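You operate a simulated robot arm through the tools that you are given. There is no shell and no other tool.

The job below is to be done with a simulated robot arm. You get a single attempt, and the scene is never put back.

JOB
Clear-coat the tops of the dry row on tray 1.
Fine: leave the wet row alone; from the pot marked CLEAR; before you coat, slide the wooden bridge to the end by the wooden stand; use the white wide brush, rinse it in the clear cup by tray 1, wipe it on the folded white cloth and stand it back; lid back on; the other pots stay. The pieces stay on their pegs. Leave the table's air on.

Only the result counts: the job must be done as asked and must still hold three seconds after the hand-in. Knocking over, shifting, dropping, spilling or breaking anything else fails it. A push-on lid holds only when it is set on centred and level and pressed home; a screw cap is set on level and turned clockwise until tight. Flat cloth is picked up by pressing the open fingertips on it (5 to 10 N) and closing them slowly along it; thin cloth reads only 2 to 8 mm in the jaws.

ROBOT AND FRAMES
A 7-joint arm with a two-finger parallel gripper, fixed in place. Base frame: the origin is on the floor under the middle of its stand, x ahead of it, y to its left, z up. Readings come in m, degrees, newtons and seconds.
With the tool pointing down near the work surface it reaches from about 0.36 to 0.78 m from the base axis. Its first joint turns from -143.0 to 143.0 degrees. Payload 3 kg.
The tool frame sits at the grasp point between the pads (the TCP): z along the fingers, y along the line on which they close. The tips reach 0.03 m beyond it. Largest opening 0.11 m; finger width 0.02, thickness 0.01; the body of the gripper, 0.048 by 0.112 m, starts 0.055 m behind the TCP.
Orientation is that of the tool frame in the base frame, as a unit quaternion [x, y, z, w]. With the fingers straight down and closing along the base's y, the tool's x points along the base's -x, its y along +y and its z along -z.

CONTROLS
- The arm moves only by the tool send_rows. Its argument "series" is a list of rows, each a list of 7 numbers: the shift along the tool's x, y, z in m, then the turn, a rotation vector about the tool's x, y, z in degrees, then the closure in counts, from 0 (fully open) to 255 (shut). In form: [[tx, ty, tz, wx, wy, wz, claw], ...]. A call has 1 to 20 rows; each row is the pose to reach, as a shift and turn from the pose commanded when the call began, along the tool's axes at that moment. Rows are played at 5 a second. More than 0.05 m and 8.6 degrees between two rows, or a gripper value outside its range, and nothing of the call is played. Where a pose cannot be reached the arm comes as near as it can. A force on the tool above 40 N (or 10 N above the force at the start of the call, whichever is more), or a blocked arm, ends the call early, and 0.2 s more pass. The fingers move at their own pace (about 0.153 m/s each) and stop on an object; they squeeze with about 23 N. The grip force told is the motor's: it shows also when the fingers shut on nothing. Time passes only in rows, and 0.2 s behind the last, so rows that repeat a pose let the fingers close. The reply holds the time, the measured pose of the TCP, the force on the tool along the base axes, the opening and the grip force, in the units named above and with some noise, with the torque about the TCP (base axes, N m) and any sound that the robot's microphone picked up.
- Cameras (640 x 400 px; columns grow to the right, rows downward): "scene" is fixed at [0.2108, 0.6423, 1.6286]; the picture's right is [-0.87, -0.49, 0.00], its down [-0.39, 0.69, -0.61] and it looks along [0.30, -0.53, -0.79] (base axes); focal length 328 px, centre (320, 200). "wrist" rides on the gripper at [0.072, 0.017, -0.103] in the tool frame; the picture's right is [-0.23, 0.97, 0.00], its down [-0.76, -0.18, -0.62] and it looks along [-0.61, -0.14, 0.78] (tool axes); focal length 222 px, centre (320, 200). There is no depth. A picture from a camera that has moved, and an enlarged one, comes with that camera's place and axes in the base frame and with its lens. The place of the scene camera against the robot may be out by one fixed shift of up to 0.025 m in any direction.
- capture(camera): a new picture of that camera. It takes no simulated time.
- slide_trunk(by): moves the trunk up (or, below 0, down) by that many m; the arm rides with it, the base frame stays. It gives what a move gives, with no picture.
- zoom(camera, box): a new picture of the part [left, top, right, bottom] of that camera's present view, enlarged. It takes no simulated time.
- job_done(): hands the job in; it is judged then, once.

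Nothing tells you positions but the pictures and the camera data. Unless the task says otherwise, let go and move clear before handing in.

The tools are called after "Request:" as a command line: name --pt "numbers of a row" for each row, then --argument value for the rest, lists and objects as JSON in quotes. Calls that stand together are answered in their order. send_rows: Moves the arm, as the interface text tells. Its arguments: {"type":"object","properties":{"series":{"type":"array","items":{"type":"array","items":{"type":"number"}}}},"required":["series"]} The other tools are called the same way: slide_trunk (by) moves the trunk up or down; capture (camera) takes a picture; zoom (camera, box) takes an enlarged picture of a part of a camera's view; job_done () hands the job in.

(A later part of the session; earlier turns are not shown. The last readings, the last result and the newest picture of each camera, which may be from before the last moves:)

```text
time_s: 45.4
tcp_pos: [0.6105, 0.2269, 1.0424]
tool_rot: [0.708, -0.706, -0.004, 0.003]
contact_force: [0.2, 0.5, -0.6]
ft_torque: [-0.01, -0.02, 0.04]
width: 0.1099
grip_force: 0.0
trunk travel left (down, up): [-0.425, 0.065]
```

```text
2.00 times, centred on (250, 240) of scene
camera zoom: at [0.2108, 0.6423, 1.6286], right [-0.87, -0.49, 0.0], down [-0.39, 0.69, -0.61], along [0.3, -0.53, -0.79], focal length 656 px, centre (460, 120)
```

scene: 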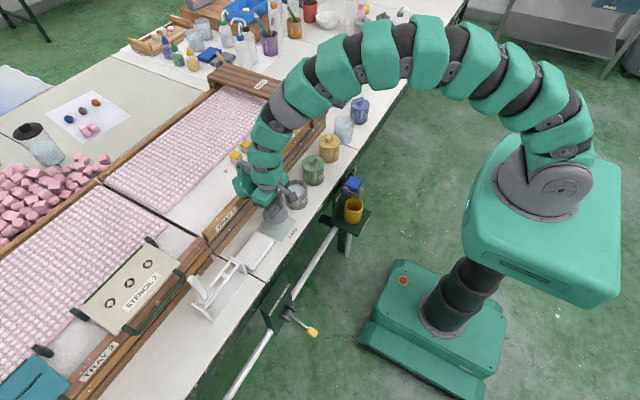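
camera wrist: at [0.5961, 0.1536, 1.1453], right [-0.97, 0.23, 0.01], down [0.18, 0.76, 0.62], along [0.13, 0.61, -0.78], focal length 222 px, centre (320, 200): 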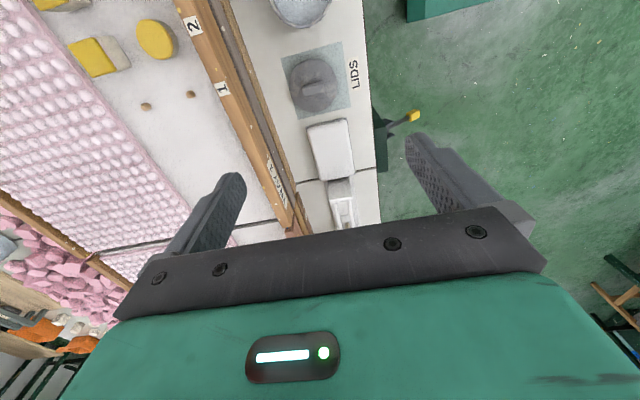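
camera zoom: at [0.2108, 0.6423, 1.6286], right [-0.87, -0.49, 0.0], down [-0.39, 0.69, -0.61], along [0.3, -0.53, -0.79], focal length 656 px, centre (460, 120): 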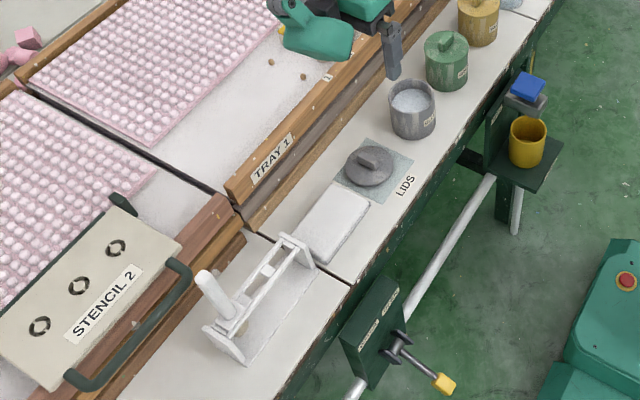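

The lid lies on the mat. Now the brush: I yaw back and move near the brush stand for a side-on closer view.

Request:
send_rows --pt "-0.02 0.02 -0.01 0 0 8 0" --pt "-0.045 0.04 -0.01 0 0 16 0" --pt "-0.07 0.06 -0.01 0 0 24 0" --pt "-0.095 0.08 -0.01 0 0 32 0" --pt "-0.12 0.09 -0.01 0 0 40 0" --pt "-0.145 0.1 -0.01 0 0 48 0" --pt "-0.17 0.1 -0.01 0 0 56 0" --pt "-0.195 0.1 -0.01 0 0 64 0" --pt "-0.22 0.1 -0.01 0 0 72 0" --pt "-0.245 0.1 -0.01 0 0 80 0" --pt "-0.27 0.09 -0.01 0 0 88 0" --pt "-0.29 0.08 -0.01 0 0 90.1 0" --pt "-0.29 0.08 -0.01 0 0 90.1 0"

Request:
capture --camera "wrist"

```text
time_s: 48.2
tcp_pos: [0.5292, 0.5159, 1.0526]
tool_rot: [0.001, 1.0, 0.0, -0.005]
contact_force: [-0.2, 0.0, -0.3]
ft_torque: [-0.02, -0.03, 0.02]
width: 0.1098
grip_force: 0.0
trunk travel left (down, up): [-0.425, 0.065]
```

```text
taken
camera wrist: at [0.4588, 0.532, 1.156], right [0.23, 0.97, 0.0], down [0.77, -0.18, 0.61], along [0.6, -0.14, -0.79], focal length 222 px, centre (320, 200)
```

wrist: 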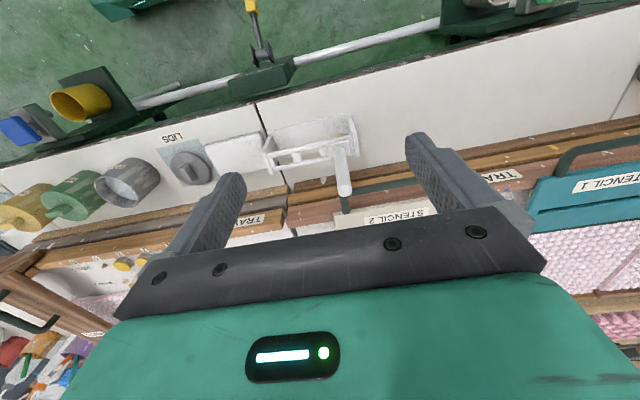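

Request:
send_rows --pt "0 0 0 0 -6.3 0 0" --pt "0 0 0 0 -12.6 0 0" --pt "-0.03 0.004 0.01 0 -12.6 0 0" --pt "-0.06 0.009 0.03 0 -12.6 0 0" --pt "-0.079 0.009 0.043 0 -12.6 0 60" --pt "-0.079 0.009 0.043 0 -12.6 0 60"

Request:
capture --camera "wrist"

Request:
zoom --camera "wrist" --box '[240, 80, 400, 220]'

Request:
zoom --camera "scene" --box '[160, 220, 280, 330]'

```text
time_s: 49.6
tcp_pos: [0.6098, 0.5251, 1.0087]
tool_rot: [0.0, 0.995, 0.001, 0.103]
contact_force: [0.1, -0.7, 0.4]
ft_torque: [-0.02, 0.0, 0.01]
width: 0.0841
grip_force: 0.1
trunk travel left (down, up): [-0.425, 0.065]
```

```text
taken
camera wrist: at [0.5173, 0.5418, 1.0944], right [0.22, 0.97, 0.05], down [0.62, -0.18, 0.77], along [0.76, -0.14, -0.64], focal length 222 px, centre (320, 200)
```

wrist: 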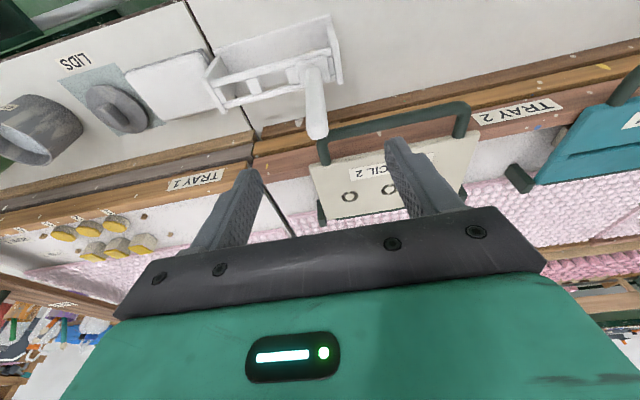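

```text
2.86 times, centred on (320, 150) of wrist
camera zoom: at [0.5173, 0.5418, 1.0944], right [0.22, 0.97, 0.05], down [0.62, -0.18, 0.77], along [0.76, -0.14, -0.64], focal length 635 px, centre (320, 343)
```

zoom: 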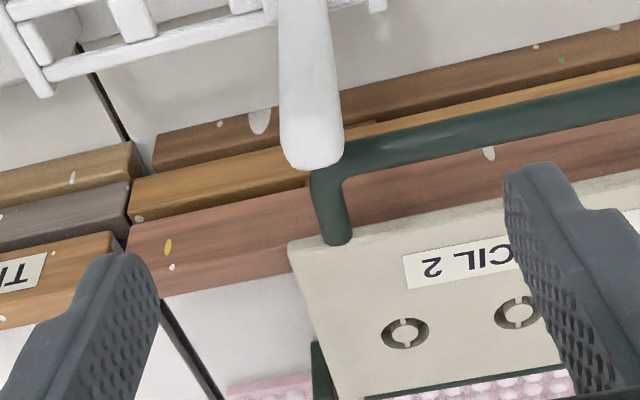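

```text
3.64 times, centred on (220, 275) of scene
camera zoom: at [0.2108, 0.6423, 1.6286], right [-0.87, -0.49, 0.0], down [-0.39, 0.69, -0.61], along [0.3, -0.53, -0.79], focal length 1193 px, centre (684, -73)
```

zoom: 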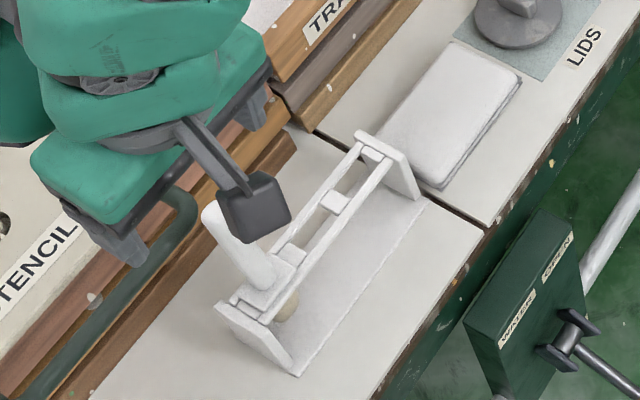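

With a 12° outward tilt the pose is reachable and the handle is centred between the fingers. I descend around the handle.

Request:
send_rows --pt "0.005 0 0.03 0 0 0 60" --pt "0.011 0 0.06 0 0 0 60" --pt "0.0168 0 0.0905 0 0 0 60" --pt "0.0168 0 0.0905 0 0 0 60"

Request:
capture --camera "wrist"

Request:
zoom --camera "scene" --box '[160, 220, 280, 330]'

```text
time_s: 50.6
tcp_pos: [0.6126, 0.5245, 0.9178]
tool_rot: [0.0, 0.994, 0.001, 0.105]
contact_force: [-0.5, -0.4, -0.1]
ft_torque: [0.03, -0.01, 0.02]
width: 0.0842
grip_force: 0.0
trunk travel left (down, up): [-0.425, 0.065]
```

```text
taken
camera wrist: at [0.5205, 0.5416, 1.0029], right [0.22, 0.97, 0.05], down [0.61, -0.18, 0.77], along [0.76, -0.14, -0.64], focal length 222 px, centre (320, 200)
```

wrist: 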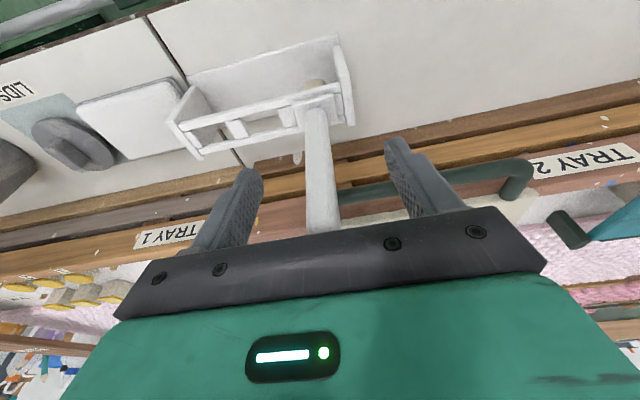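

```text
3.64 times, centred on (220, 275) of scene
camera zoom: at [0.2108, 0.6423, 1.6286], right [-0.87, -0.49, 0.0], down [-0.39, 0.69, -0.61], along [0.3, -0.53, -0.79], focal length 1193 px, centre (684, -73)
```

zoom: 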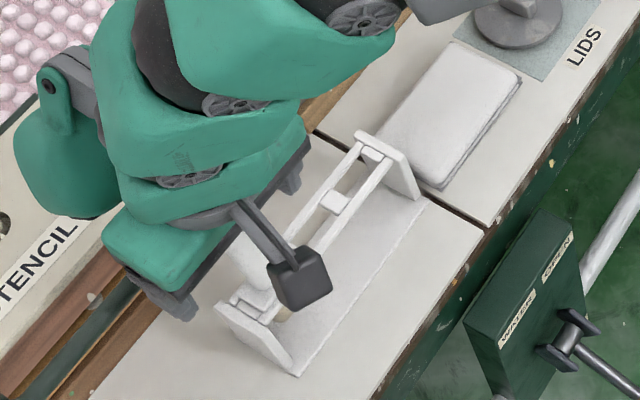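

Handle is right at the grasp point. I close on it.

Request:
send_rows --pt "0 0 0 0 0 0 120" --pt "0 0 0 0 0 0 170" --pt "0 0 0 0 0 0 200" --pt "0 0 0 0 0 0 230" --pt "0 0 0 0 0 0 255" --pt "0 0 0 0 0 0 255"

Request:
zoom --camera "wrist" --box '[240, 60, 400, 240]'

```text
time_s: 52.0
tcp_pos: [0.6118, 0.5264, 0.9177]
tool_rot: [0.0, 0.995, 0.001, 0.104]
contact_force: [0.6, 0.3, -0.6]
ft_torque: [-0.02, -0.03, -0.01]
width: 0.0164
grip_force: 23.1
trunk travel left (down, up): [-0.425, 0.065]
```

```text
2.22 times, centred on (320, 150) of wrist
camera zoom: at [0.5202, 0.5415, 1.0029], right [0.22, 0.97, 0.05], down [0.62, -0.18, 0.77], along [0.76, -0.14, -0.64], focal length 494 px, centre (320, 311)
```

zoom: 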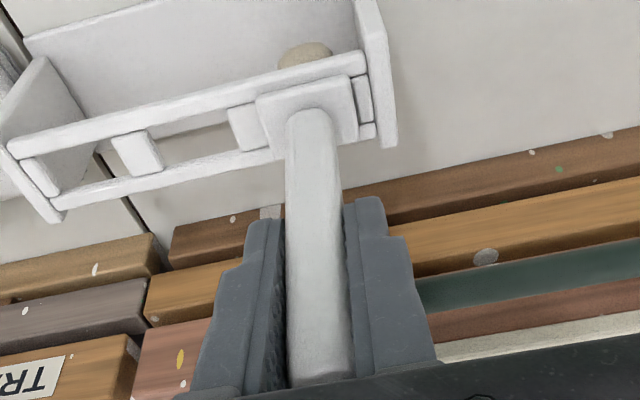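

Request:
send_rows --pt "-0.0031 0 -0.0147 0 0 0 255" --pt "-0.0062 0 -0.0294 0 0 0 255" --pt "-0.0103 0 -0.0489 0 0 0 255" --pt "-0.0144 0 -0.0685 0 0 0 255" --pt "-0.0185 0 -0.0881 0 0 0 255" --pt "-0.0185 0 -0.0881 0 0 0 255"

Request:
capture --camera "wrist"

Request:
zoom --camera "scene" --box '[160, 220, 280, 330]'

```text
time_s: 53.4
tcp_pos: [0.6113, 0.5255, 1.0068]
tool_rot: [0.0, 0.995, 0.0, 0.104]
contact_force: [-0.6, 0.2, 0.2]
ft_torque: [-0.03, -0.01, -0.01]
width: 0.0168
grip_force: 23.5
trunk travel left (down, up): [-0.425, 0.065]
```

```text
taken
camera wrist: at [0.519, 0.541, 1.0926], right [0.22, 0.97, 0.05], down [0.62, -0.18, 0.77], along [0.76, -0.14, -0.64], focal length 222 px, centre (320, 200)
```

wrist: 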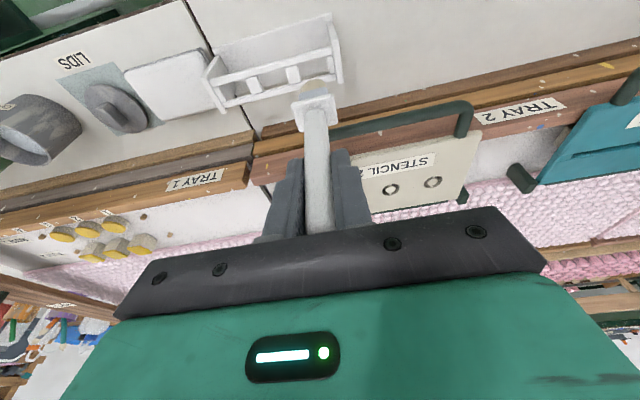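

```text
3.64 times, centred on (220, 275) of scene
camera zoom: at [0.2108, 0.6423, 1.6286], right [-0.87, -0.49, 0.0], down [-0.39, 0.69, -0.61], along [0.3, -0.53, -0.79], focal length 1193 px, centre (684, -73)
```

zoom: 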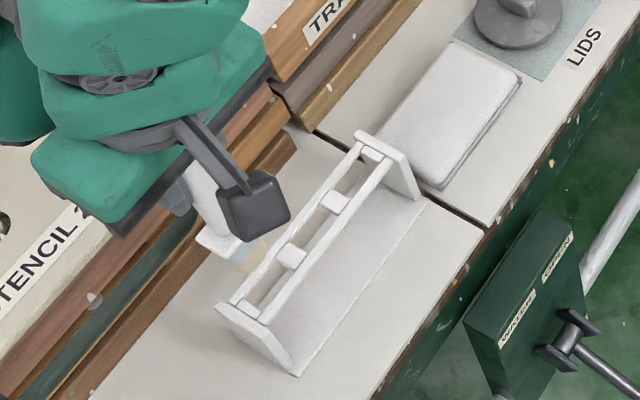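

The brush is out of its slot. I raise and move it clear so that I can see the bristle length.

Request:
send_rows --pt "-0.006 0 -0.029 0 0 0 255" --pt "0.02 0 -0.036 0 0 0 255" --pt "0.0525 0 -0.0417 0 0 0 255" --pt "0.0525 -0.04 -0.0417 0 0 0 255" --pt "0.0525 -0.08 -0.0417 0 0 0 255" --pt "0.0525 -0.12 -0.0417 0 0 0 255" --pt "0.0525 -0.16 -0.0417 0 0 0 255" --pt "0.0525 -0.16 -0.0417 0 0 0 255"

Request:
capture --camera "wrist"

Request:
capture --camera "scene"

Request:
zoom --camera "scene" --box '[200, 160, 340, 280]'

```text
time_s: 55.2
tcp_pos: [0.55, 0.3651, 1.0364]
tool_rot: [0.0, 0.995, 0.001, 0.105]
contact_force: [0.1, -0.5, -0.3]
ft_torque: [0.01, 0.01, 0.02]
width: 0.0166
grip_force: 22.7
trunk travel left (down, up): [-0.425, 0.065]
```

```text
taken
camera wrist: at [0.4581, 0.3816, 1.122], right [0.22, 0.97, 0.05], down [0.62, -0.18, 0.77], along [0.76, -0.14, -0.64], focal length 222 px, centre (320, 200)
```

wrist: 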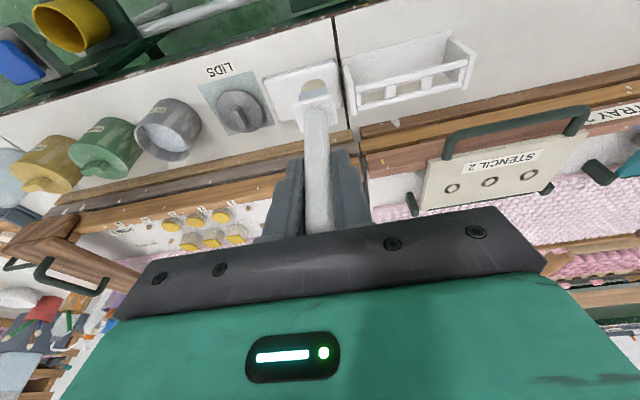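

```text
taken
```

scene: 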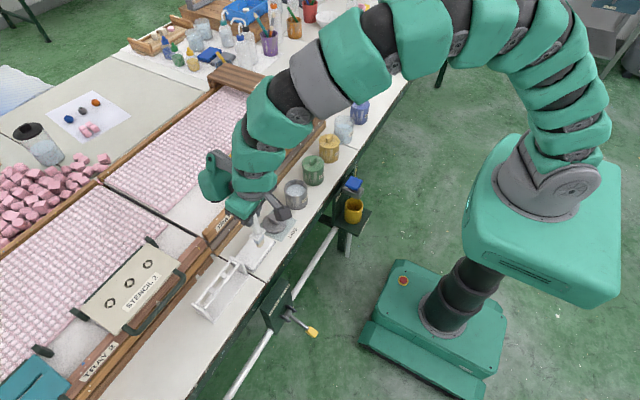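

```text
3.33 times, centred on (270, 220) of scene
camera zoom: at [0.2108, 0.6423, 1.6286], right [-0.87, -0.49, 0.0], down [-0.39, 0.69, -0.61], along [0.3, -0.53, -0.79], focal length 1094 px, centre (487, 133)
```

zoom: 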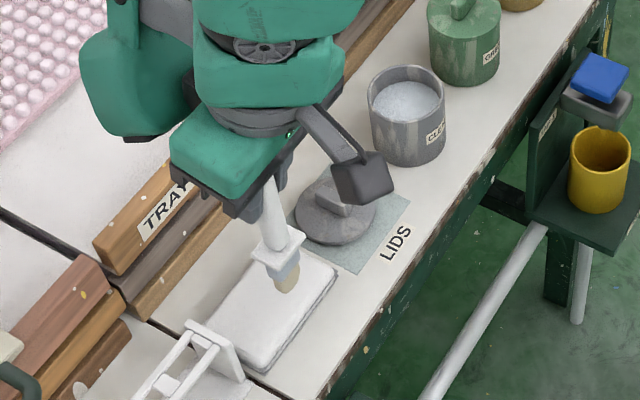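

Request:
zoom --camera "wrist" --box '[260, 50, 380, 170]'

Request:
zoom --camera "scene" --box '[240, 205, 280, 265]'

```text
3.33 times, centred on (320, 110) of wrist
camera zoom: at [0.4581, 0.3816, 1.122], right [0.22, 0.97, 0.05], down [0.62, -0.18, 0.77], along [0.76, -0.14, -0.64], focal length 740 px, centre (320, 500)
```

zoom: 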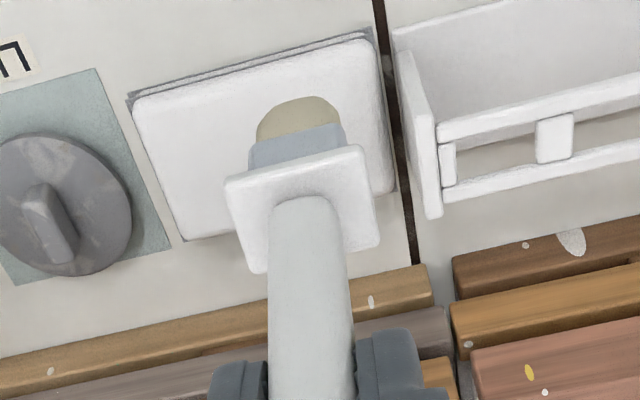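

```text
6.67 times, centred on (260, 235) of scene
camera zoom: at [0.2108, 0.6423, 1.6286], right [-0.87, -0.49, 0.0], down [-0.39, 0.69, -0.61], along [0.3, -0.53, -0.79], focal length 2187 px, centre (720, -33)
```

zoom: 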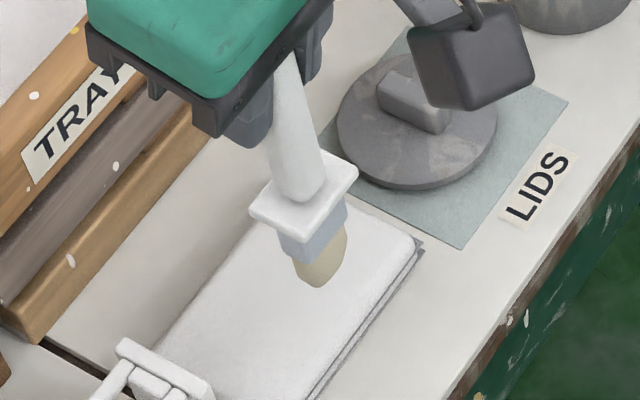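

The brush has a square collar, ferrule and ~2.5 cm wide bristles; the tip is roughly 0.154 m below the TCP. I carry it over the open CLEAR pot.

Request:
send_rows --pt "-0.008 -0.04 0.002 0 0 0 255" --pt "-0.016 -0.08 0.0034 0 0 0 255" --pt "-0.024 -0.12 0.005 0 0 0 255" --pt "-0.032 -0.16 0.0067 0 0 0 255" --pt "-0.04 -0.2 0.0085 0 0 0 255" --pt "-0.0489 -0.242 0.0103 0 0 0 255" --pt "-0.0489 -0.242 0.0103 0 0 0 255"

Request:
capture --camera "wrist"

Request:
zoom --camera "wrist" --box '[260, 30, 380, 150]'

Request:
zoom --camera "scene" --box '[250, 140, 350, 220]'

```text
time_s: 56.8
tcp_pos: [0.6017, 0.1219, 1.0357]
tool_rot: [0.0, 0.995, 0.001, 0.104]
contact_force: [0.3, 0.3, -0.3]
ft_torque: [0.02, -0.03, 0.03]
width: 0.0166
grip_force: 23.2
trunk travel left (down, up): [-0.425, 0.065]
```

```text
taken
camera wrist: at [0.5091, 0.1383, 1.122], right [0.22, 0.97, 0.05], down [0.62, -0.18, 0.77], along [0.76, -0.14, -0.64], focal length 222 px, centre (320, 200)
```

wrist: 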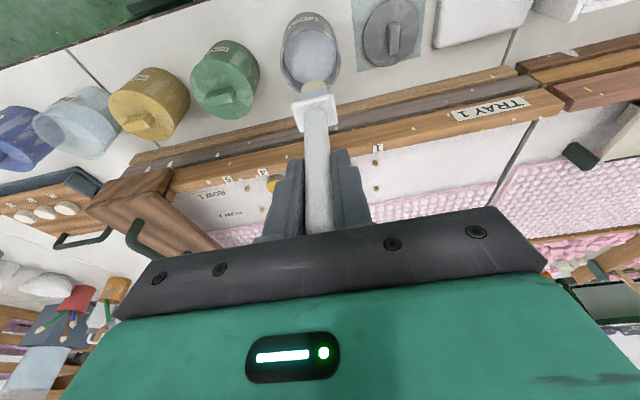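

```text
3.33 times, centred on (320, 90) of wrist
camera zoom: at [0.5091, 0.1383, 1.122], right [0.22, 0.97, 0.05], down [0.62, -0.18, 0.77], along [0.76, -0.14, -0.64], focal length 740 px, centre (320, 567)
```

zoom: 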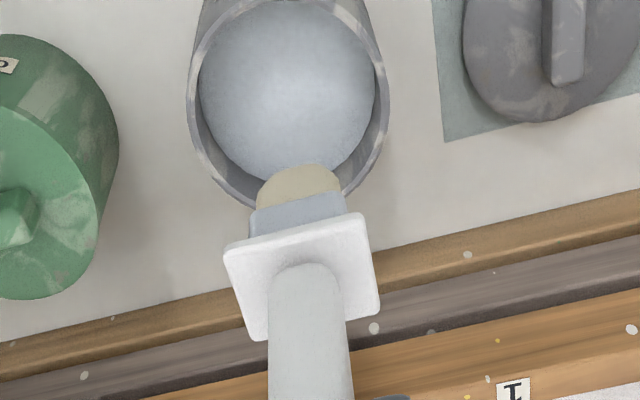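

```text
5.00 times, centred on (300, 180) of scene
camera zoom: at [0.2108, 0.6423, 1.6286], right [-0.87, -0.49, 0.0], down [-0.39, 0.69, -0.61], along [0.3, -0.53, -0.79], focal length 1640 px, centre (420, 300)
```

zoom: 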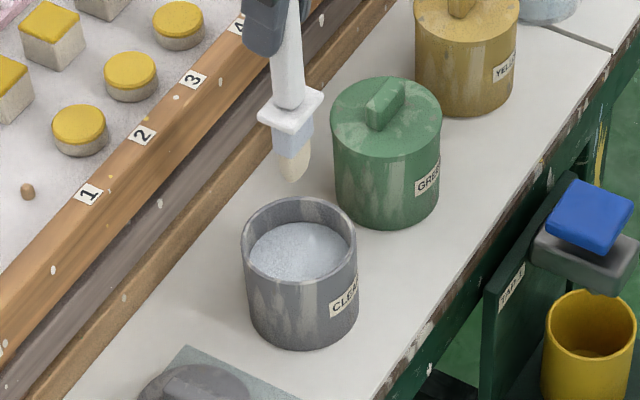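

Brush is centred over the pot (≈(0.600, 0.1215)). I lower in stages to see when the bristles reach the varnish.

Request:
send_rows --pt "0.0041 0 0.0196 0 0 0 255" --pt "0.0082 0 0.0391 0 0 0 255" --pt "0.0124 0 0.0587 0 0 0 255" --pt "0.0144 0 0.0685 0 0 0 255" --pt "0.0144 0 0.0685 0 0 0 255"

Request:
zoom --camera "wrist" --box '[260, 30, 380, 150]'

Request:
zoom --camera "scene" --box '[250, 140, 350, 220]'

```text
time_s: 58.0
tcp_pos: [0.6016, 0.1217, 0.9656]
tool_rot: [0.001, 0.995, 0.001, 0.104]
contact_force: [0.3, -0.3, 0.2]
ft_torque: [0.03, 0.01, 0.02]
width: 0.0166
grip_force: 23.3
trunk travel left (down, up): [-0.425, 0.065]
```

```text
3.33 times, centred on (320, 90) of wrist
camera zoom: at [0.5098, 0.1392, 1.0518], right [0.22, 0.97, 0.05], down [0.62, -0.18, 0.77], along [0.76, -0.14, -0.64], focal length 740 px, centre (320, 567)
```

zoom: 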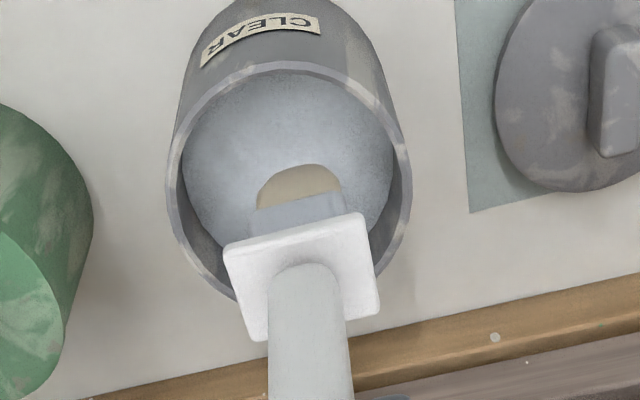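

```text
5.00 times, centred on (300, 180) of scene
camera zoom: at [0.2108, 0.6423, 1.6286], right [-0.87, -0.49, 0.0], down [-0.39, 0.69, -0.61], along [0.3, -0.53, -0.79], focal length 1640 px, centre (420, 300)
```

zoom: 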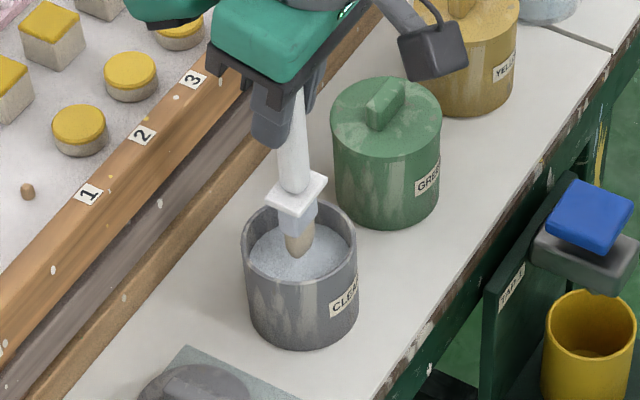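

Request:
send_rows --pt "0.0021 0 0.0098 0 0 0 255" --pt "0.0041 0 0.0196 0 0 0 255" --pt "0.0041 0 0.0196 0 0 0 255"

Request:
zoom --camera "wrist" --box '[260, 30, 380, 150]'

Request:
zoom --camera "scene" --box '[270, 160, 330, 210]'

```text
time_s: 58.8
tcp_pos: [0.6007, 0.124, 0.9457]
tool_rot: [0.001, 0.995, 0.001, 0.105]
contact_force: [-0.6, -0.6, -0.9]
ft_torque: [0.01, -0.02, 0.01]
width: 0.0166
grip_force: 23.1
trunk travel left (down, up): [-0.425, 0.065]
```

```text
3.33 times, centred on (320, 90) of wrist
camera zoom: at [0.51, 0.1394, 1.0316], right [0.22, 0.97, 0.05], down [0.61, -0.18, 0.77], along [0.76, -0.14, -0.64], focal length 740 px, centre (320, 567)
```

zoom: 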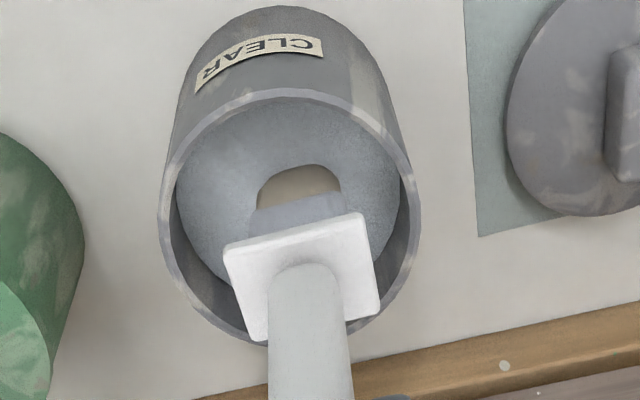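

```text
8.00 times, centred on (300, 185) of scene
camera zoom: at [0.2108, 0.6423, 1.6286], right [-0.87, -0.49, 0.0], down [-0.39, 0.69, -0.61], along [0.3, -0.53, -0.79], focal length 2624 px, centre (480, 320)
```

zoom: 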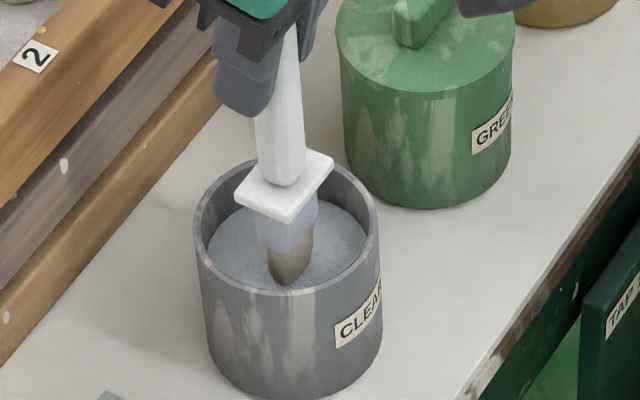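

Request:
send_rows --pt "0.0021 -0.001 0.0098 0 0 0 255" --pt "0.0021 -0.001 0.0098 0 0 0 255"

Request:
zoom --camera "wrist" --box '[280, 40, 360, 120]'

Request:
zoom --camera "scene" --box '[270, 160, 330, 210]'

```text
time_s: 59.4
tcp_pos: [0.6024, 0.1222, 0.9352]
tool_rot: [-0.001, 0.994, 0.001, 0.105]
contact_force: [0.2, 0.5, 0.3]
ft_torque: [0.01, -0.01, 0.01]
width: 0.0164
grip_force: 22.7
trunk travel left (down, up): [-0.425, 0.065]
```

```text
5.00 times, centred on (320, 80) of wrist
camera zoom: at [0.5099, 0.1383, 1.0216], right [0.22, 0.97, 0.05], down [0.62, -0.18, 0.77], along [0.76, -0.14, -0.64], focal length 1111 px, centre (320, 800)
```

zoom: 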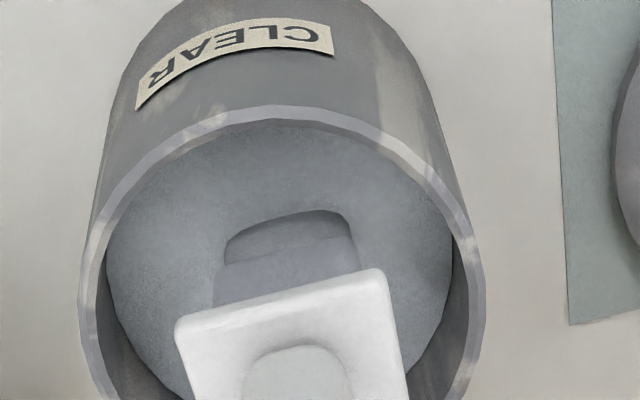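

```text
8.00 times, centred on (300, 185) of scene
camera zoom: at [0.2108, 0.6423, 1.6286], right [-0.87, -0.49, 0.0], down [-0.39, 0.69, -0.61], along [0.3, -0.53, -0.79], focal length 2624 px, centre (480, 320)
```

zoom: 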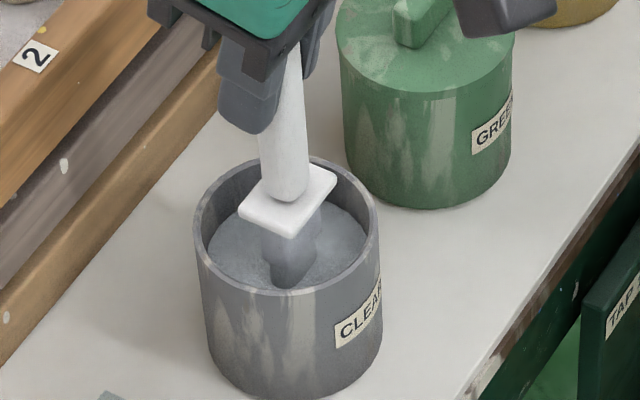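

The bristles turned grey — they are loaded with the clear coat. I lift slowly and let it drip off over the pot.

Request:
send_rows --pt "0 0 0 0 0 0 255" --pt "-0.0021 0 -0.0098 0 0 0 255" --pt "-0.0041 0 -0.0196 0 0 0 255" --pt "-0.0062 0 -0.0294 0 0 0 255" --pt "-0.0062 0 -0.0294 0 0 0 255" --pt "-0.0062 0 -0.0294 0 0 0 255" --pt "-0.0062 0 -0.0294 0 0 0 255" --pt "-0.0062 0 -0.0294 0 0 0 255"

Request:
zoom --camera "wrist" --box '[260, 30, 380, 150]'

Request:
zoom --camera "scene" --box '[270, 150, 330, 200]'

```text
time_s: 61.2
tcp_pos: [0.6019, 0.1225, 0.9653]
tool_rot: [0.001, 0.994, 0.001, 0.105]
contact_force: [-0.4, -0.3, -0.9]
ft_torque: [0.01, 0.0, 0.01]
width: 0.0163
grip_force: 22.4
trunk travel left (down, up): [-0.425, 0.065]
```

```text
3.33 times, centred on (320, 90) of wrist
camera zoom: at [0.5094, 0.1383, 1.0514], right [0.22, 0.97, 0.05], down [0.62, -0.18, 0.77], along [0.76, -0.14, -0.64], focal length 740 px, centre (320, 567)
```

zoom: 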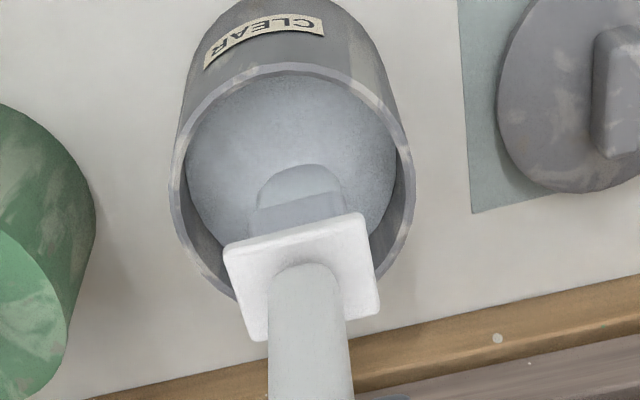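

```text
8.00 times, centred on (300, 175) of scene
camera zoom: at [0.2108, 0.6423, 1.6286], right [-0.87, -0.49, 0.0], down [-0.39, 0.69, -0.61], along [0.3, -0.53, -0.79], focal length 2624 px, centre (480, 400)
```

zoom: 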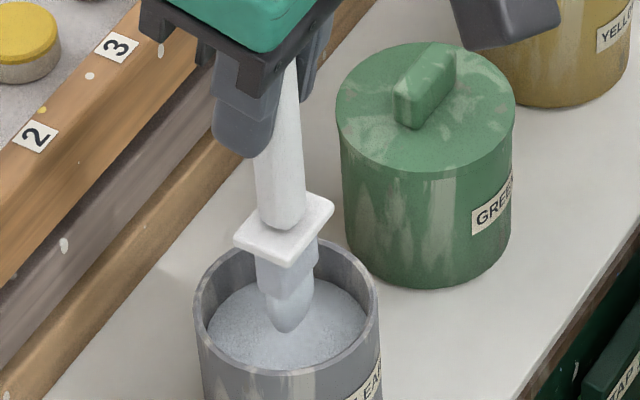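

The brush is loaded and not dripping. The round tops are at about (0.7605, 0.1286), (0.7593, 0.0736), (0.758, 0.020), z≈0.867. I let it drain a second and carry it over the first one.

Request:
send_rows --pt "0 0 0 0 0 0 255" --pt "0 0 0 0 0 0 255" --pt "0 0 0 0 0 0 255" --pt "0 0 0 0 0 0 255" --pt "-0.0082 0 -0.0391 0 0 0 255" --pt "-0.0165 0 -0.0783 0 0 0 255" --pt "-0.0479 0.001 -0.0819 0 0 0 255" --pt "-0.087 0.003 -0.0737 0 0 0 255" --pt "-0.1261 0.004 -0.0654 0 0 0 255" --pt "-0.1653 0.005 -0.0572 0 0 0 255" --pt "-0.1731 0.006 -0.0556 0 0 0 255" --pt "-0.1731 0.006 -0.0556 0 0 0 255"

Request:
capture --camera "wrist"

Request:
zoom --camera "wrist" --box '[260, 40, 380, 160]'

Request:
zoom --camera "scene" --box '[220, 110, 310, 180]'

```text
time_s: 63.8
tcp_pos: [0.7612, 0.1276, 1.0567]
tool_rot: [0.0, 0.994, 0.001, 0.105]
contact_force: [-0.2, -0.8, 0.2]
ft_torque: [-0.01, 0.01, 0.01]
width: 0.0168
grip_force: 23.3
trunk travel left (down, up): [-0.425, 0.065]
```

```text
taken
camera wrist: at [0.6682, 0.1444, 1.1427], right [0.22, 0.97, 0.05], down [0.61, -0.18, 0.77], along [0.76, -0.14, -0.64], focal length 222 px, centre (320, 200)
```

wrist: 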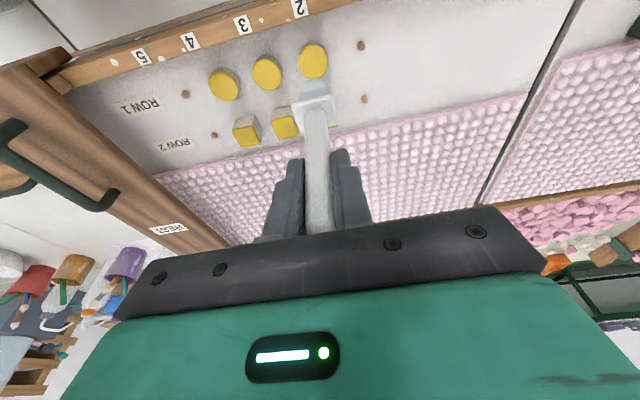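

```text
3.33 times, centred on (320, 100) of wrist
camera zoom: at [0.6682, 0.1444, 1.1427], right [0.22, 0.97, 0.05], down [0.61, -0.18, 0.77], along [0.76, -0.14, -0.64], focal length 740 px, centre (320, 533)
```

zoom: 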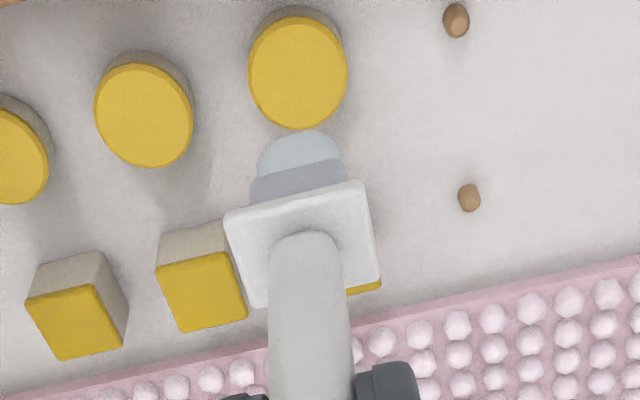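

```text
5.71 times, centred on (265, 145) of scene
camera zoom: at [0.2108, 0.6423, 1.6286], right [-0.87, -0.49, 0.0], down [-0.39, 0.69, -0.61], along [0.3, -0.53, -0.79], focal length 1875 px, centre (634, 514)
```

zoom: 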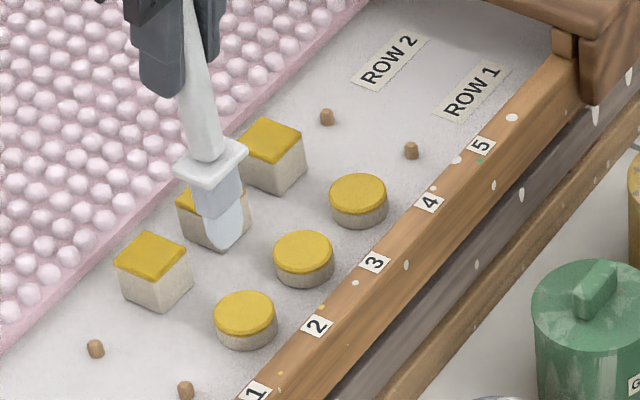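

The tip is right above the first round top, about 5 cm higher. I lower most of the way and check.

Request:
send_rows --pt "0.0042 0.0 0.0196 0 0 0 255" --pt "0.0075 0.0 0.0352 0 0 0 255" --pt "0.0088 0.0 0.0411 0 0 0 255" --pt "0.0088 0.0 0.0411 0 0 0 255"

Request:
zoom --camera "wrist" --box '[260, 40, 380, 160]'

Request:
zoom --camera "scene" --box '[235, 140, 285, 180]'

```text
time_s: 64.8
tcp_pos: [0.7586, 0.1276, 1.0149]
tool_rot: [0.0, 0.994, 0.001, 0.105]
contact_force: [0.6, 1.2, -0.3]
ft_torque: [0.0, 0.04, 0.02]
width: 0.0162
grip_force: 23.5
trunk travel left (down, up): [-0.425, 0.065]
```

```text
3.33 times, centred on (320, 100) of wrist
camera zoom: at [0.6673, 0.1443, 1.1003], right [0.22, 0.97, 0.05], down [0.62, -0.18, 0.77], along [0.76, -0.14, -0.64], focal length 740 px, centre (320, 533)
```

zoom: 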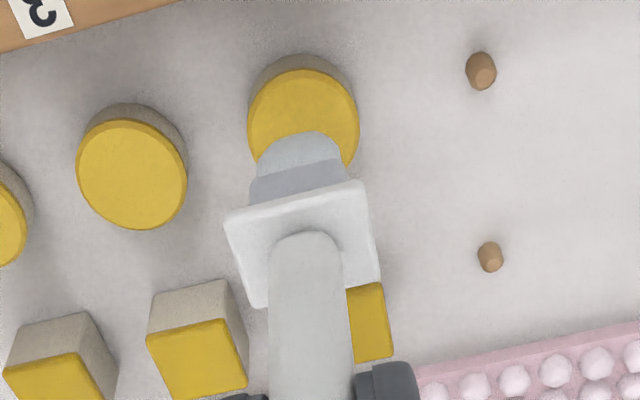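

```text
10.00 times, centred on (260, 160) of scene
camera zoom: at [0.2108, 0.6423, 1.6286], right [-0.87, -0.49, 0.0], down [-0.39, 0.69, -0.61], along [0.3, -0.53, -0.79], focal length 3280 px, centre (920, 600)
```

zoom: 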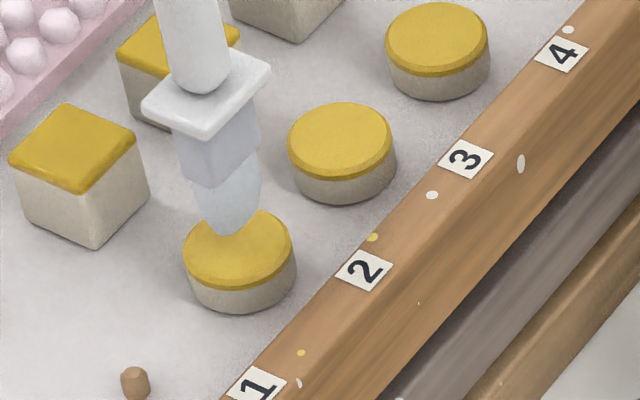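

Request:
send_rows --pt "0.0008 0.0 0.0039 0 0 0 255" --pt "0.0017 0.0 0.0078 0 0 0 255" --pt "0.0017 0.0 0.0078 0 0 0 255"

Request:
zoom --camera "wrist" --box '[280, 50, 360, 130]'

Request:
zoom --camera "scene" --box '[235, 140, 285, 180]'

```text
time_s: 65.6
tcp_pos: [0.7591, 0.1286, 1.0072]
tool_rot: [0.001, 0.994, 0.0, 0.105]
contact_force: [-0.1, 0.4, -0.7]
ft_torque: [0.03, 0.03, -0.03]
width: 0.0166
grip_force: 22.8
trunk travel left (down, up): [-0.425, 0.065]
```

```text
5.00 times, centred on (320, 90) of wrist
camera zoom: at [0.6676, 0.1444, 1.0922], right [0.22, 0.97, 0.05], down [0.62, -0.18, 0.77], along [0.76, -0.14, -0.64], focal length 1111 px, centre (320, 750)
```

zoom: 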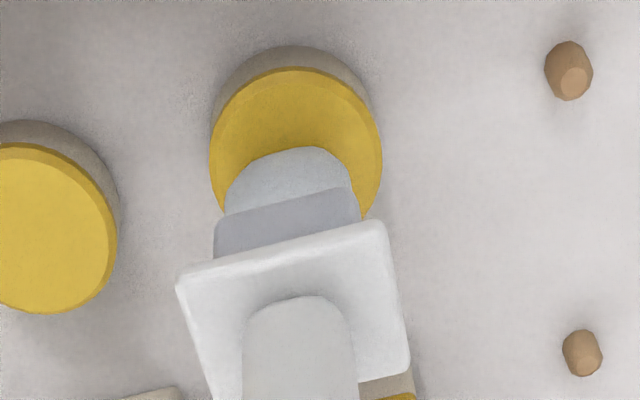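

```text
10.00 times, centred on (260, 160) of scene
camera zoom: at [0.2108, 0.6423, 1.6286], right [-0.87, -0.49, 0.0], down [-0.39, 0.69, -0.61], along [0.3, -0.53, -0.79], focal length 3280 px, centre (920, 600)
```

zoom: 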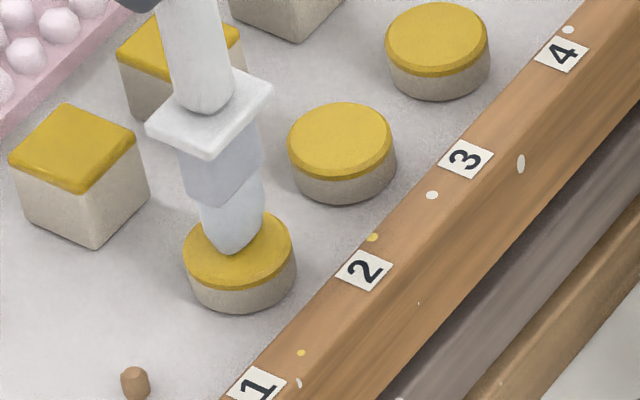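

Request:
send_rows --pt "0.0006 0.0 0.0029 0 0 0 255" --pt "0.0006 0.0 0.0029 0 0 0 255"

Request:
send_rows --pt "0.0006 0.0 0.0029 0 0 0 255" --pt "0.0006 0.0 0.0029 0 0 0 255"

Request:
zoom --camera "wrist" --box '[280, 50, 360, 130]'

Request:
zoom --camera "scene" --box '[235, 140, 285, 180]'

```text
time_s: 66.2
tcp_pos: [0.759, 0.1284, 1.004]
tool_rot: [0.0, 0.994, 0.001, 0.105]
contact_force: [0.0, -0.4, 4.4]
ft_torque: [0.04, 0.0, 0.04]
width: 0.0166
grip_force: 23.3
trunk travel left (down, up): [-0.425, 0.065]
```

```text
time_s: 66.8
tcp_pos: [0.7598, 0.1274, 1.0025]
tool_rot: [0.0, 0.994, 0.001, 0.107]
contact_force: [-0.2, 0.2, 18.0]
ft_torque: [0.0, 0.01, -0.01]
width: 0.0164
grip_force: 22.6
trunk travel left (down, up): [-0.425, 0.065]
```

```text
5.00 times, centred on (320, 90) of wrist
camera zoom: at [0.6672, 0.1442, 1.0878], right [0.22, 0.97, 0.05], down [0.61, -0.18, 0.77], along [0.76, -0.14, -0.64], focal length 1111 px, centre (320, 750)
```

zoom: 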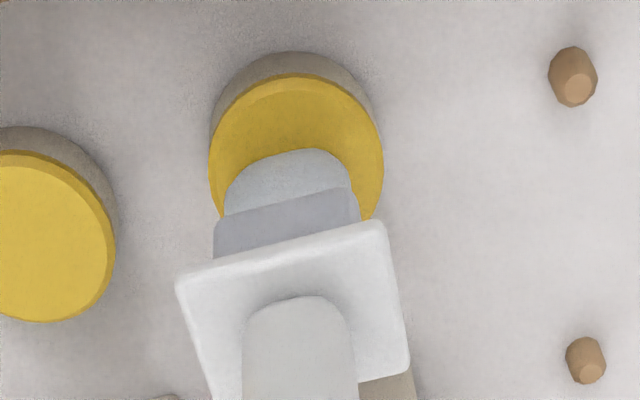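

```text
10.00 times, centred on (260, 160) of scene
camera zoom: at [0.2108, 0.6423, 1.6286], right [-0.87, -0.49, 0.0], down [-0.39, 0.69, -0.61], along [0.3, -0.53, -0.79], focal length 3280 px, centre (920, 600)
```

zoom: 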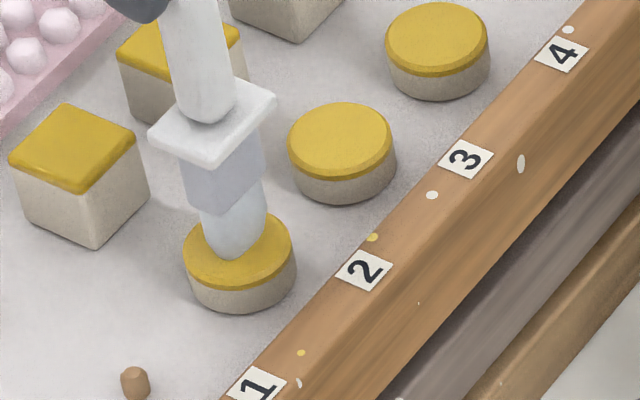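

Contact begins at TCP z≈1.004 (bristles are fairly stiff). I'll ease to a light press and stroke across the whole round top, staying inside its edge.

Request:
send_rows --pt "-0.0006 0 -0.0026 0 0 0 255" --pt "-0.0064 0 -0.0014 0 0 0 255" --pt "-0.0113 0 -0.0003 0 0 0 255" --pt "-0.0064 0.005 -0.0014 0 0 0 255" --pt "0.0053 0.005 -0.0039 0 0 0 255" --pt "0.0102 0.004 -0.005 0 0 0 255" --pt "0.0102 -0.004 -0.005 0 0 0 255" --pt "0.0053 -0.005 -0.0039 0 0 0 255" --pt "-0.0064 -0.005 -0.0014 0 0 0 255" --pt "-0.0103 -0.005 -0.0005 0 0 0 255" --pt "-0.0064 -0.009 -0.0014 0 0 0 255" --pt "-0.0006 -0.01 -0.0026 0 0 0 255" --pt "0.0053 -0.009 -0.0039 0 0 0 255" --pt "0.0024 -0.004 -0.0033 0 0 0 255" --pt "0.0024 0.004 -0.0033 0 0 0 255" --pt "0.0053 0.009 -0.0039 0 0 0 255" --pt "-0.0006 0.01 -0.0026 0 0 0 255" --pt "-0.0064 0.009 -0.0014 0 0 0 255" --pt "-0.0006 0 -0.0026 0 0 0 255" --pt "-0.0048 0 -0.0222 0 0 0 255"

Request:
zoom --camera "wrist" --box '[260, 40, 380, 160]'

Request:
zoom --camera "scene" --box '[235, 140, 285, 180]'

```text
time_s: 71.0
tcp_pos: [0.7596, 0.1294, 1.0239]
tool_rot: [0.0, 0.994, 0.001, 0.105]
contact_force: [-0.5, 0.1, -0.4]
ft_torque: [-0.02, -0.01, 0.02]
width: 0.0163
grip_force: 22.3
trunk travel left (down, up): [-0.425, 0.065]
```

```text
3.33 times, centred on (320, 100) of wrist
camera zoom: at [0.6681, 0.1439, 1.1097], right [0.22, 0.97, 0.05], down [0.62, -0.18, 0.77], along [0.76, -0.14, -0.64], focal length 740 px, centre (320, 533)
```

zoom: 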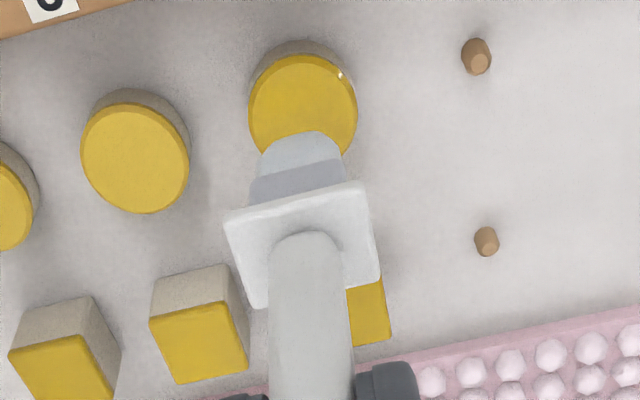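

```text
10.00 times, centred on (260, 160) of scene
camera zoom: at [0.2108, 0.6423, 1.6286], right [-0.87, -0.49, 0.0], down [-0.39, 0.69, -0.61], along [0.3, -0.53, -0.79], focal length 3280 px, centre (920, 600)
```

zoom: 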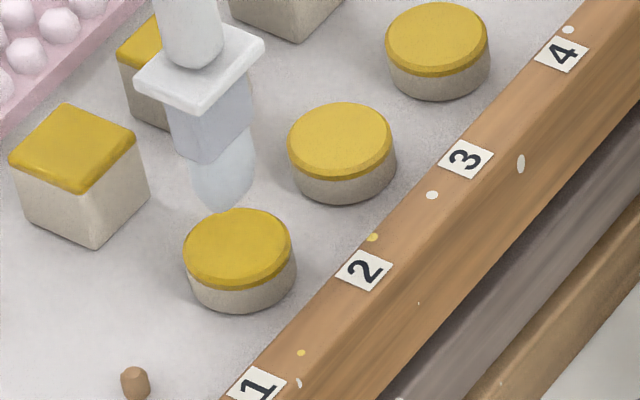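

The first round is now glossy. On to the second round (5.5 cm toward −y), checking alignment before lowering.

Request:
send_rows --pt "0.0005 -0.02 0 0 0 0 255" --pt "0.001 -0.04 0 0 0 0 255" --pt "0.001 -0.055 0 0 0 0 255" --pt "0.001 -0.055 0 0 0 0 255"

Request:
zoom --camera "wrist" --box '[260, 40, 380, 160]'

Request:
zoom --camera "scene" --box '[235, 130, 285, 170]'

```text
time_s: 72.0
tcp_pos: [0.758, 0.0723, 1.0233]
tool_rot: [-0.001, 0.995, 0.002, 0.104]
contact_force: [0.8, 0.0, -0.4]
ft_torque: [-0.01, 0.02, -0.01]
width: 0.0166
grip_force: 23.5
trunk travel left (down, up): [-0.425, 0.065]
```

```text
3.33 times, centred on (320, 100) of wrist
camera zoom: at [0.6672, 0.0889, 1.1088], right [0.22, 0.97, 0.05], down [0.62, -0.18, 0.77], along [0.76, -0.14, -0.64], focal length 740 px, centre (320, 533)
```

zoom: 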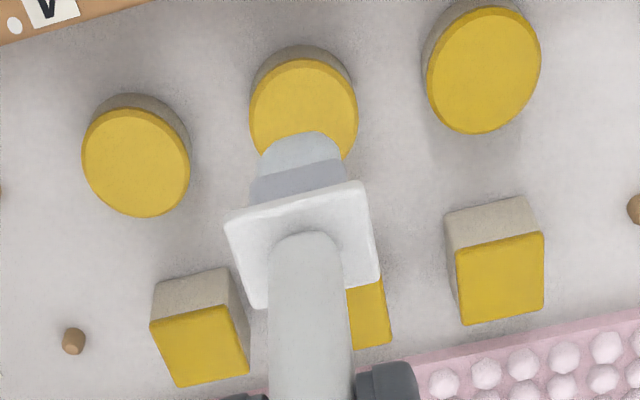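

```text
10.00 times, centred on (260, 150) of scene
camera zoom: at [0.2108, 0.6423, 1.6286], right [-0.87, -0.49, 0.0], down [-0.39, 0.69, -0.61], along [0.3, -0.53, -0.79], focal length 3280 px, centre (920, 700)
```

zoom: 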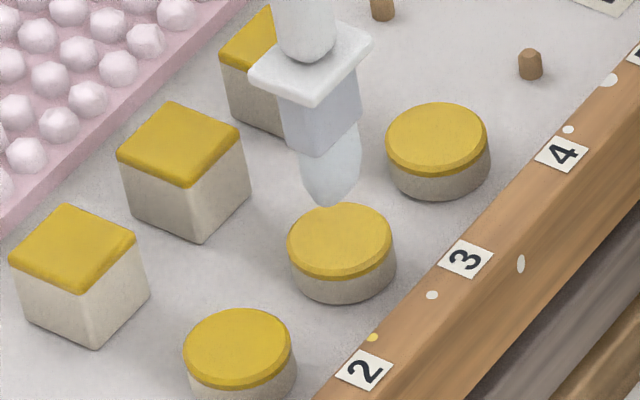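

Request:
send_rows --pt "0.0025 0 0.0117 0 0 0 255" --pt "0.0041 0 0.0193 0 0 0 255" --pt "-0.0018 0 0.0206 0 0 0 255" --pt "-0.0067 0 0.0216 0 0 0 255" --pt "-0.0018 0.005 0.0206 0 0 0 255" --pt "0.01 0.005 0.018 0 0 0 255" --pt "0.0149 0.004 0.017 0 0 0 255" --pt "0.0149 -0.004 0.017 0 0 0 255" --pt "0.01 -0.005 0.018 0 0 0 255" --pt "-0.0018 -0.005 0.0206 0 0 0 255" --pt "-0.0057 -0.005 0.0214 0 0 0 255" --pt "-0.0018 -0.009 0.0206 0 0 0 255" --pt "0.0041 -0.01 0.0193 0 0 0 255" --pt "0.01 -0.009 0.018 0 0 0 255" --pt "0.007 0.004 0.0187 0 0 0 255" --pt "0.01 0.009 0.018 0 0 0 255" --pt "0.0041 0.01 0.0193 0 0 0 255" --pt "-0.0018 0.009 0.0206 0 0 0 255" --pt "0.0041 0 0.0193 0 0 0 255" --pt "0 0 0 0 0 0 255"

Request:
zoom --camera "wrist" --box '[260, 40, 380, 160]'

Request:
zoom --camera "scene" --box '[235, 130, 285, 170]'

```text
time_s: 76.2
tcp_pos: [0.7595, 0.0718, 1.0223]
tool_rot: [0.0, 0.995, 0.002, 0.104]
contact_force: [-0.2, -0.4, -1.0]
ft_torque: [0.0, -0.01, 0.02]
width: 0.0166
grip_force: 22.2
trunk travel left (down, up): [-0.425, 0.065]
```

```text
3.33 times, centred on (320, 100) of wrist
camera zoom: at [0.6668, 0.0891, 1.1082], right [0.22, 0.97, 0.05], down [0.62, -0.18, 0.77], along [0.76, -0.14, -0.64], focal length 740 px, centre (320, 533)
```

zoom: 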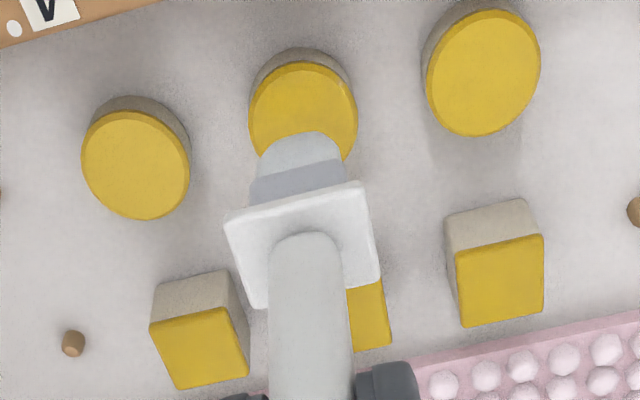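

```text
10.00 times, centred on (260, 150) of scene
camera zoom: at [0.2108, 0.6423, 1.6286], right [-0.87, -0.49, 0.0], down [-0.39, 0.69, -0.61], along [0.3, -0.53, -0.79], focal length 3280 px, centre (920, 700)
```

zoom: 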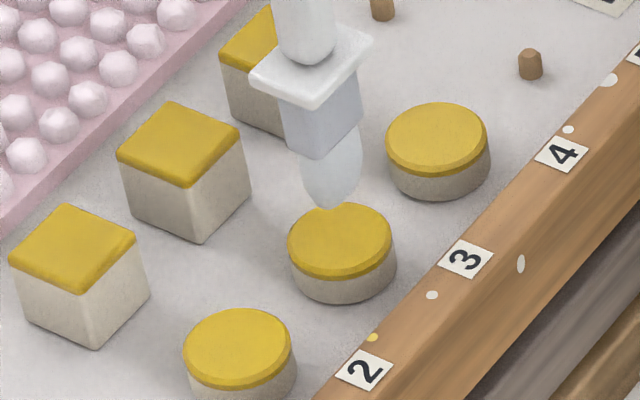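

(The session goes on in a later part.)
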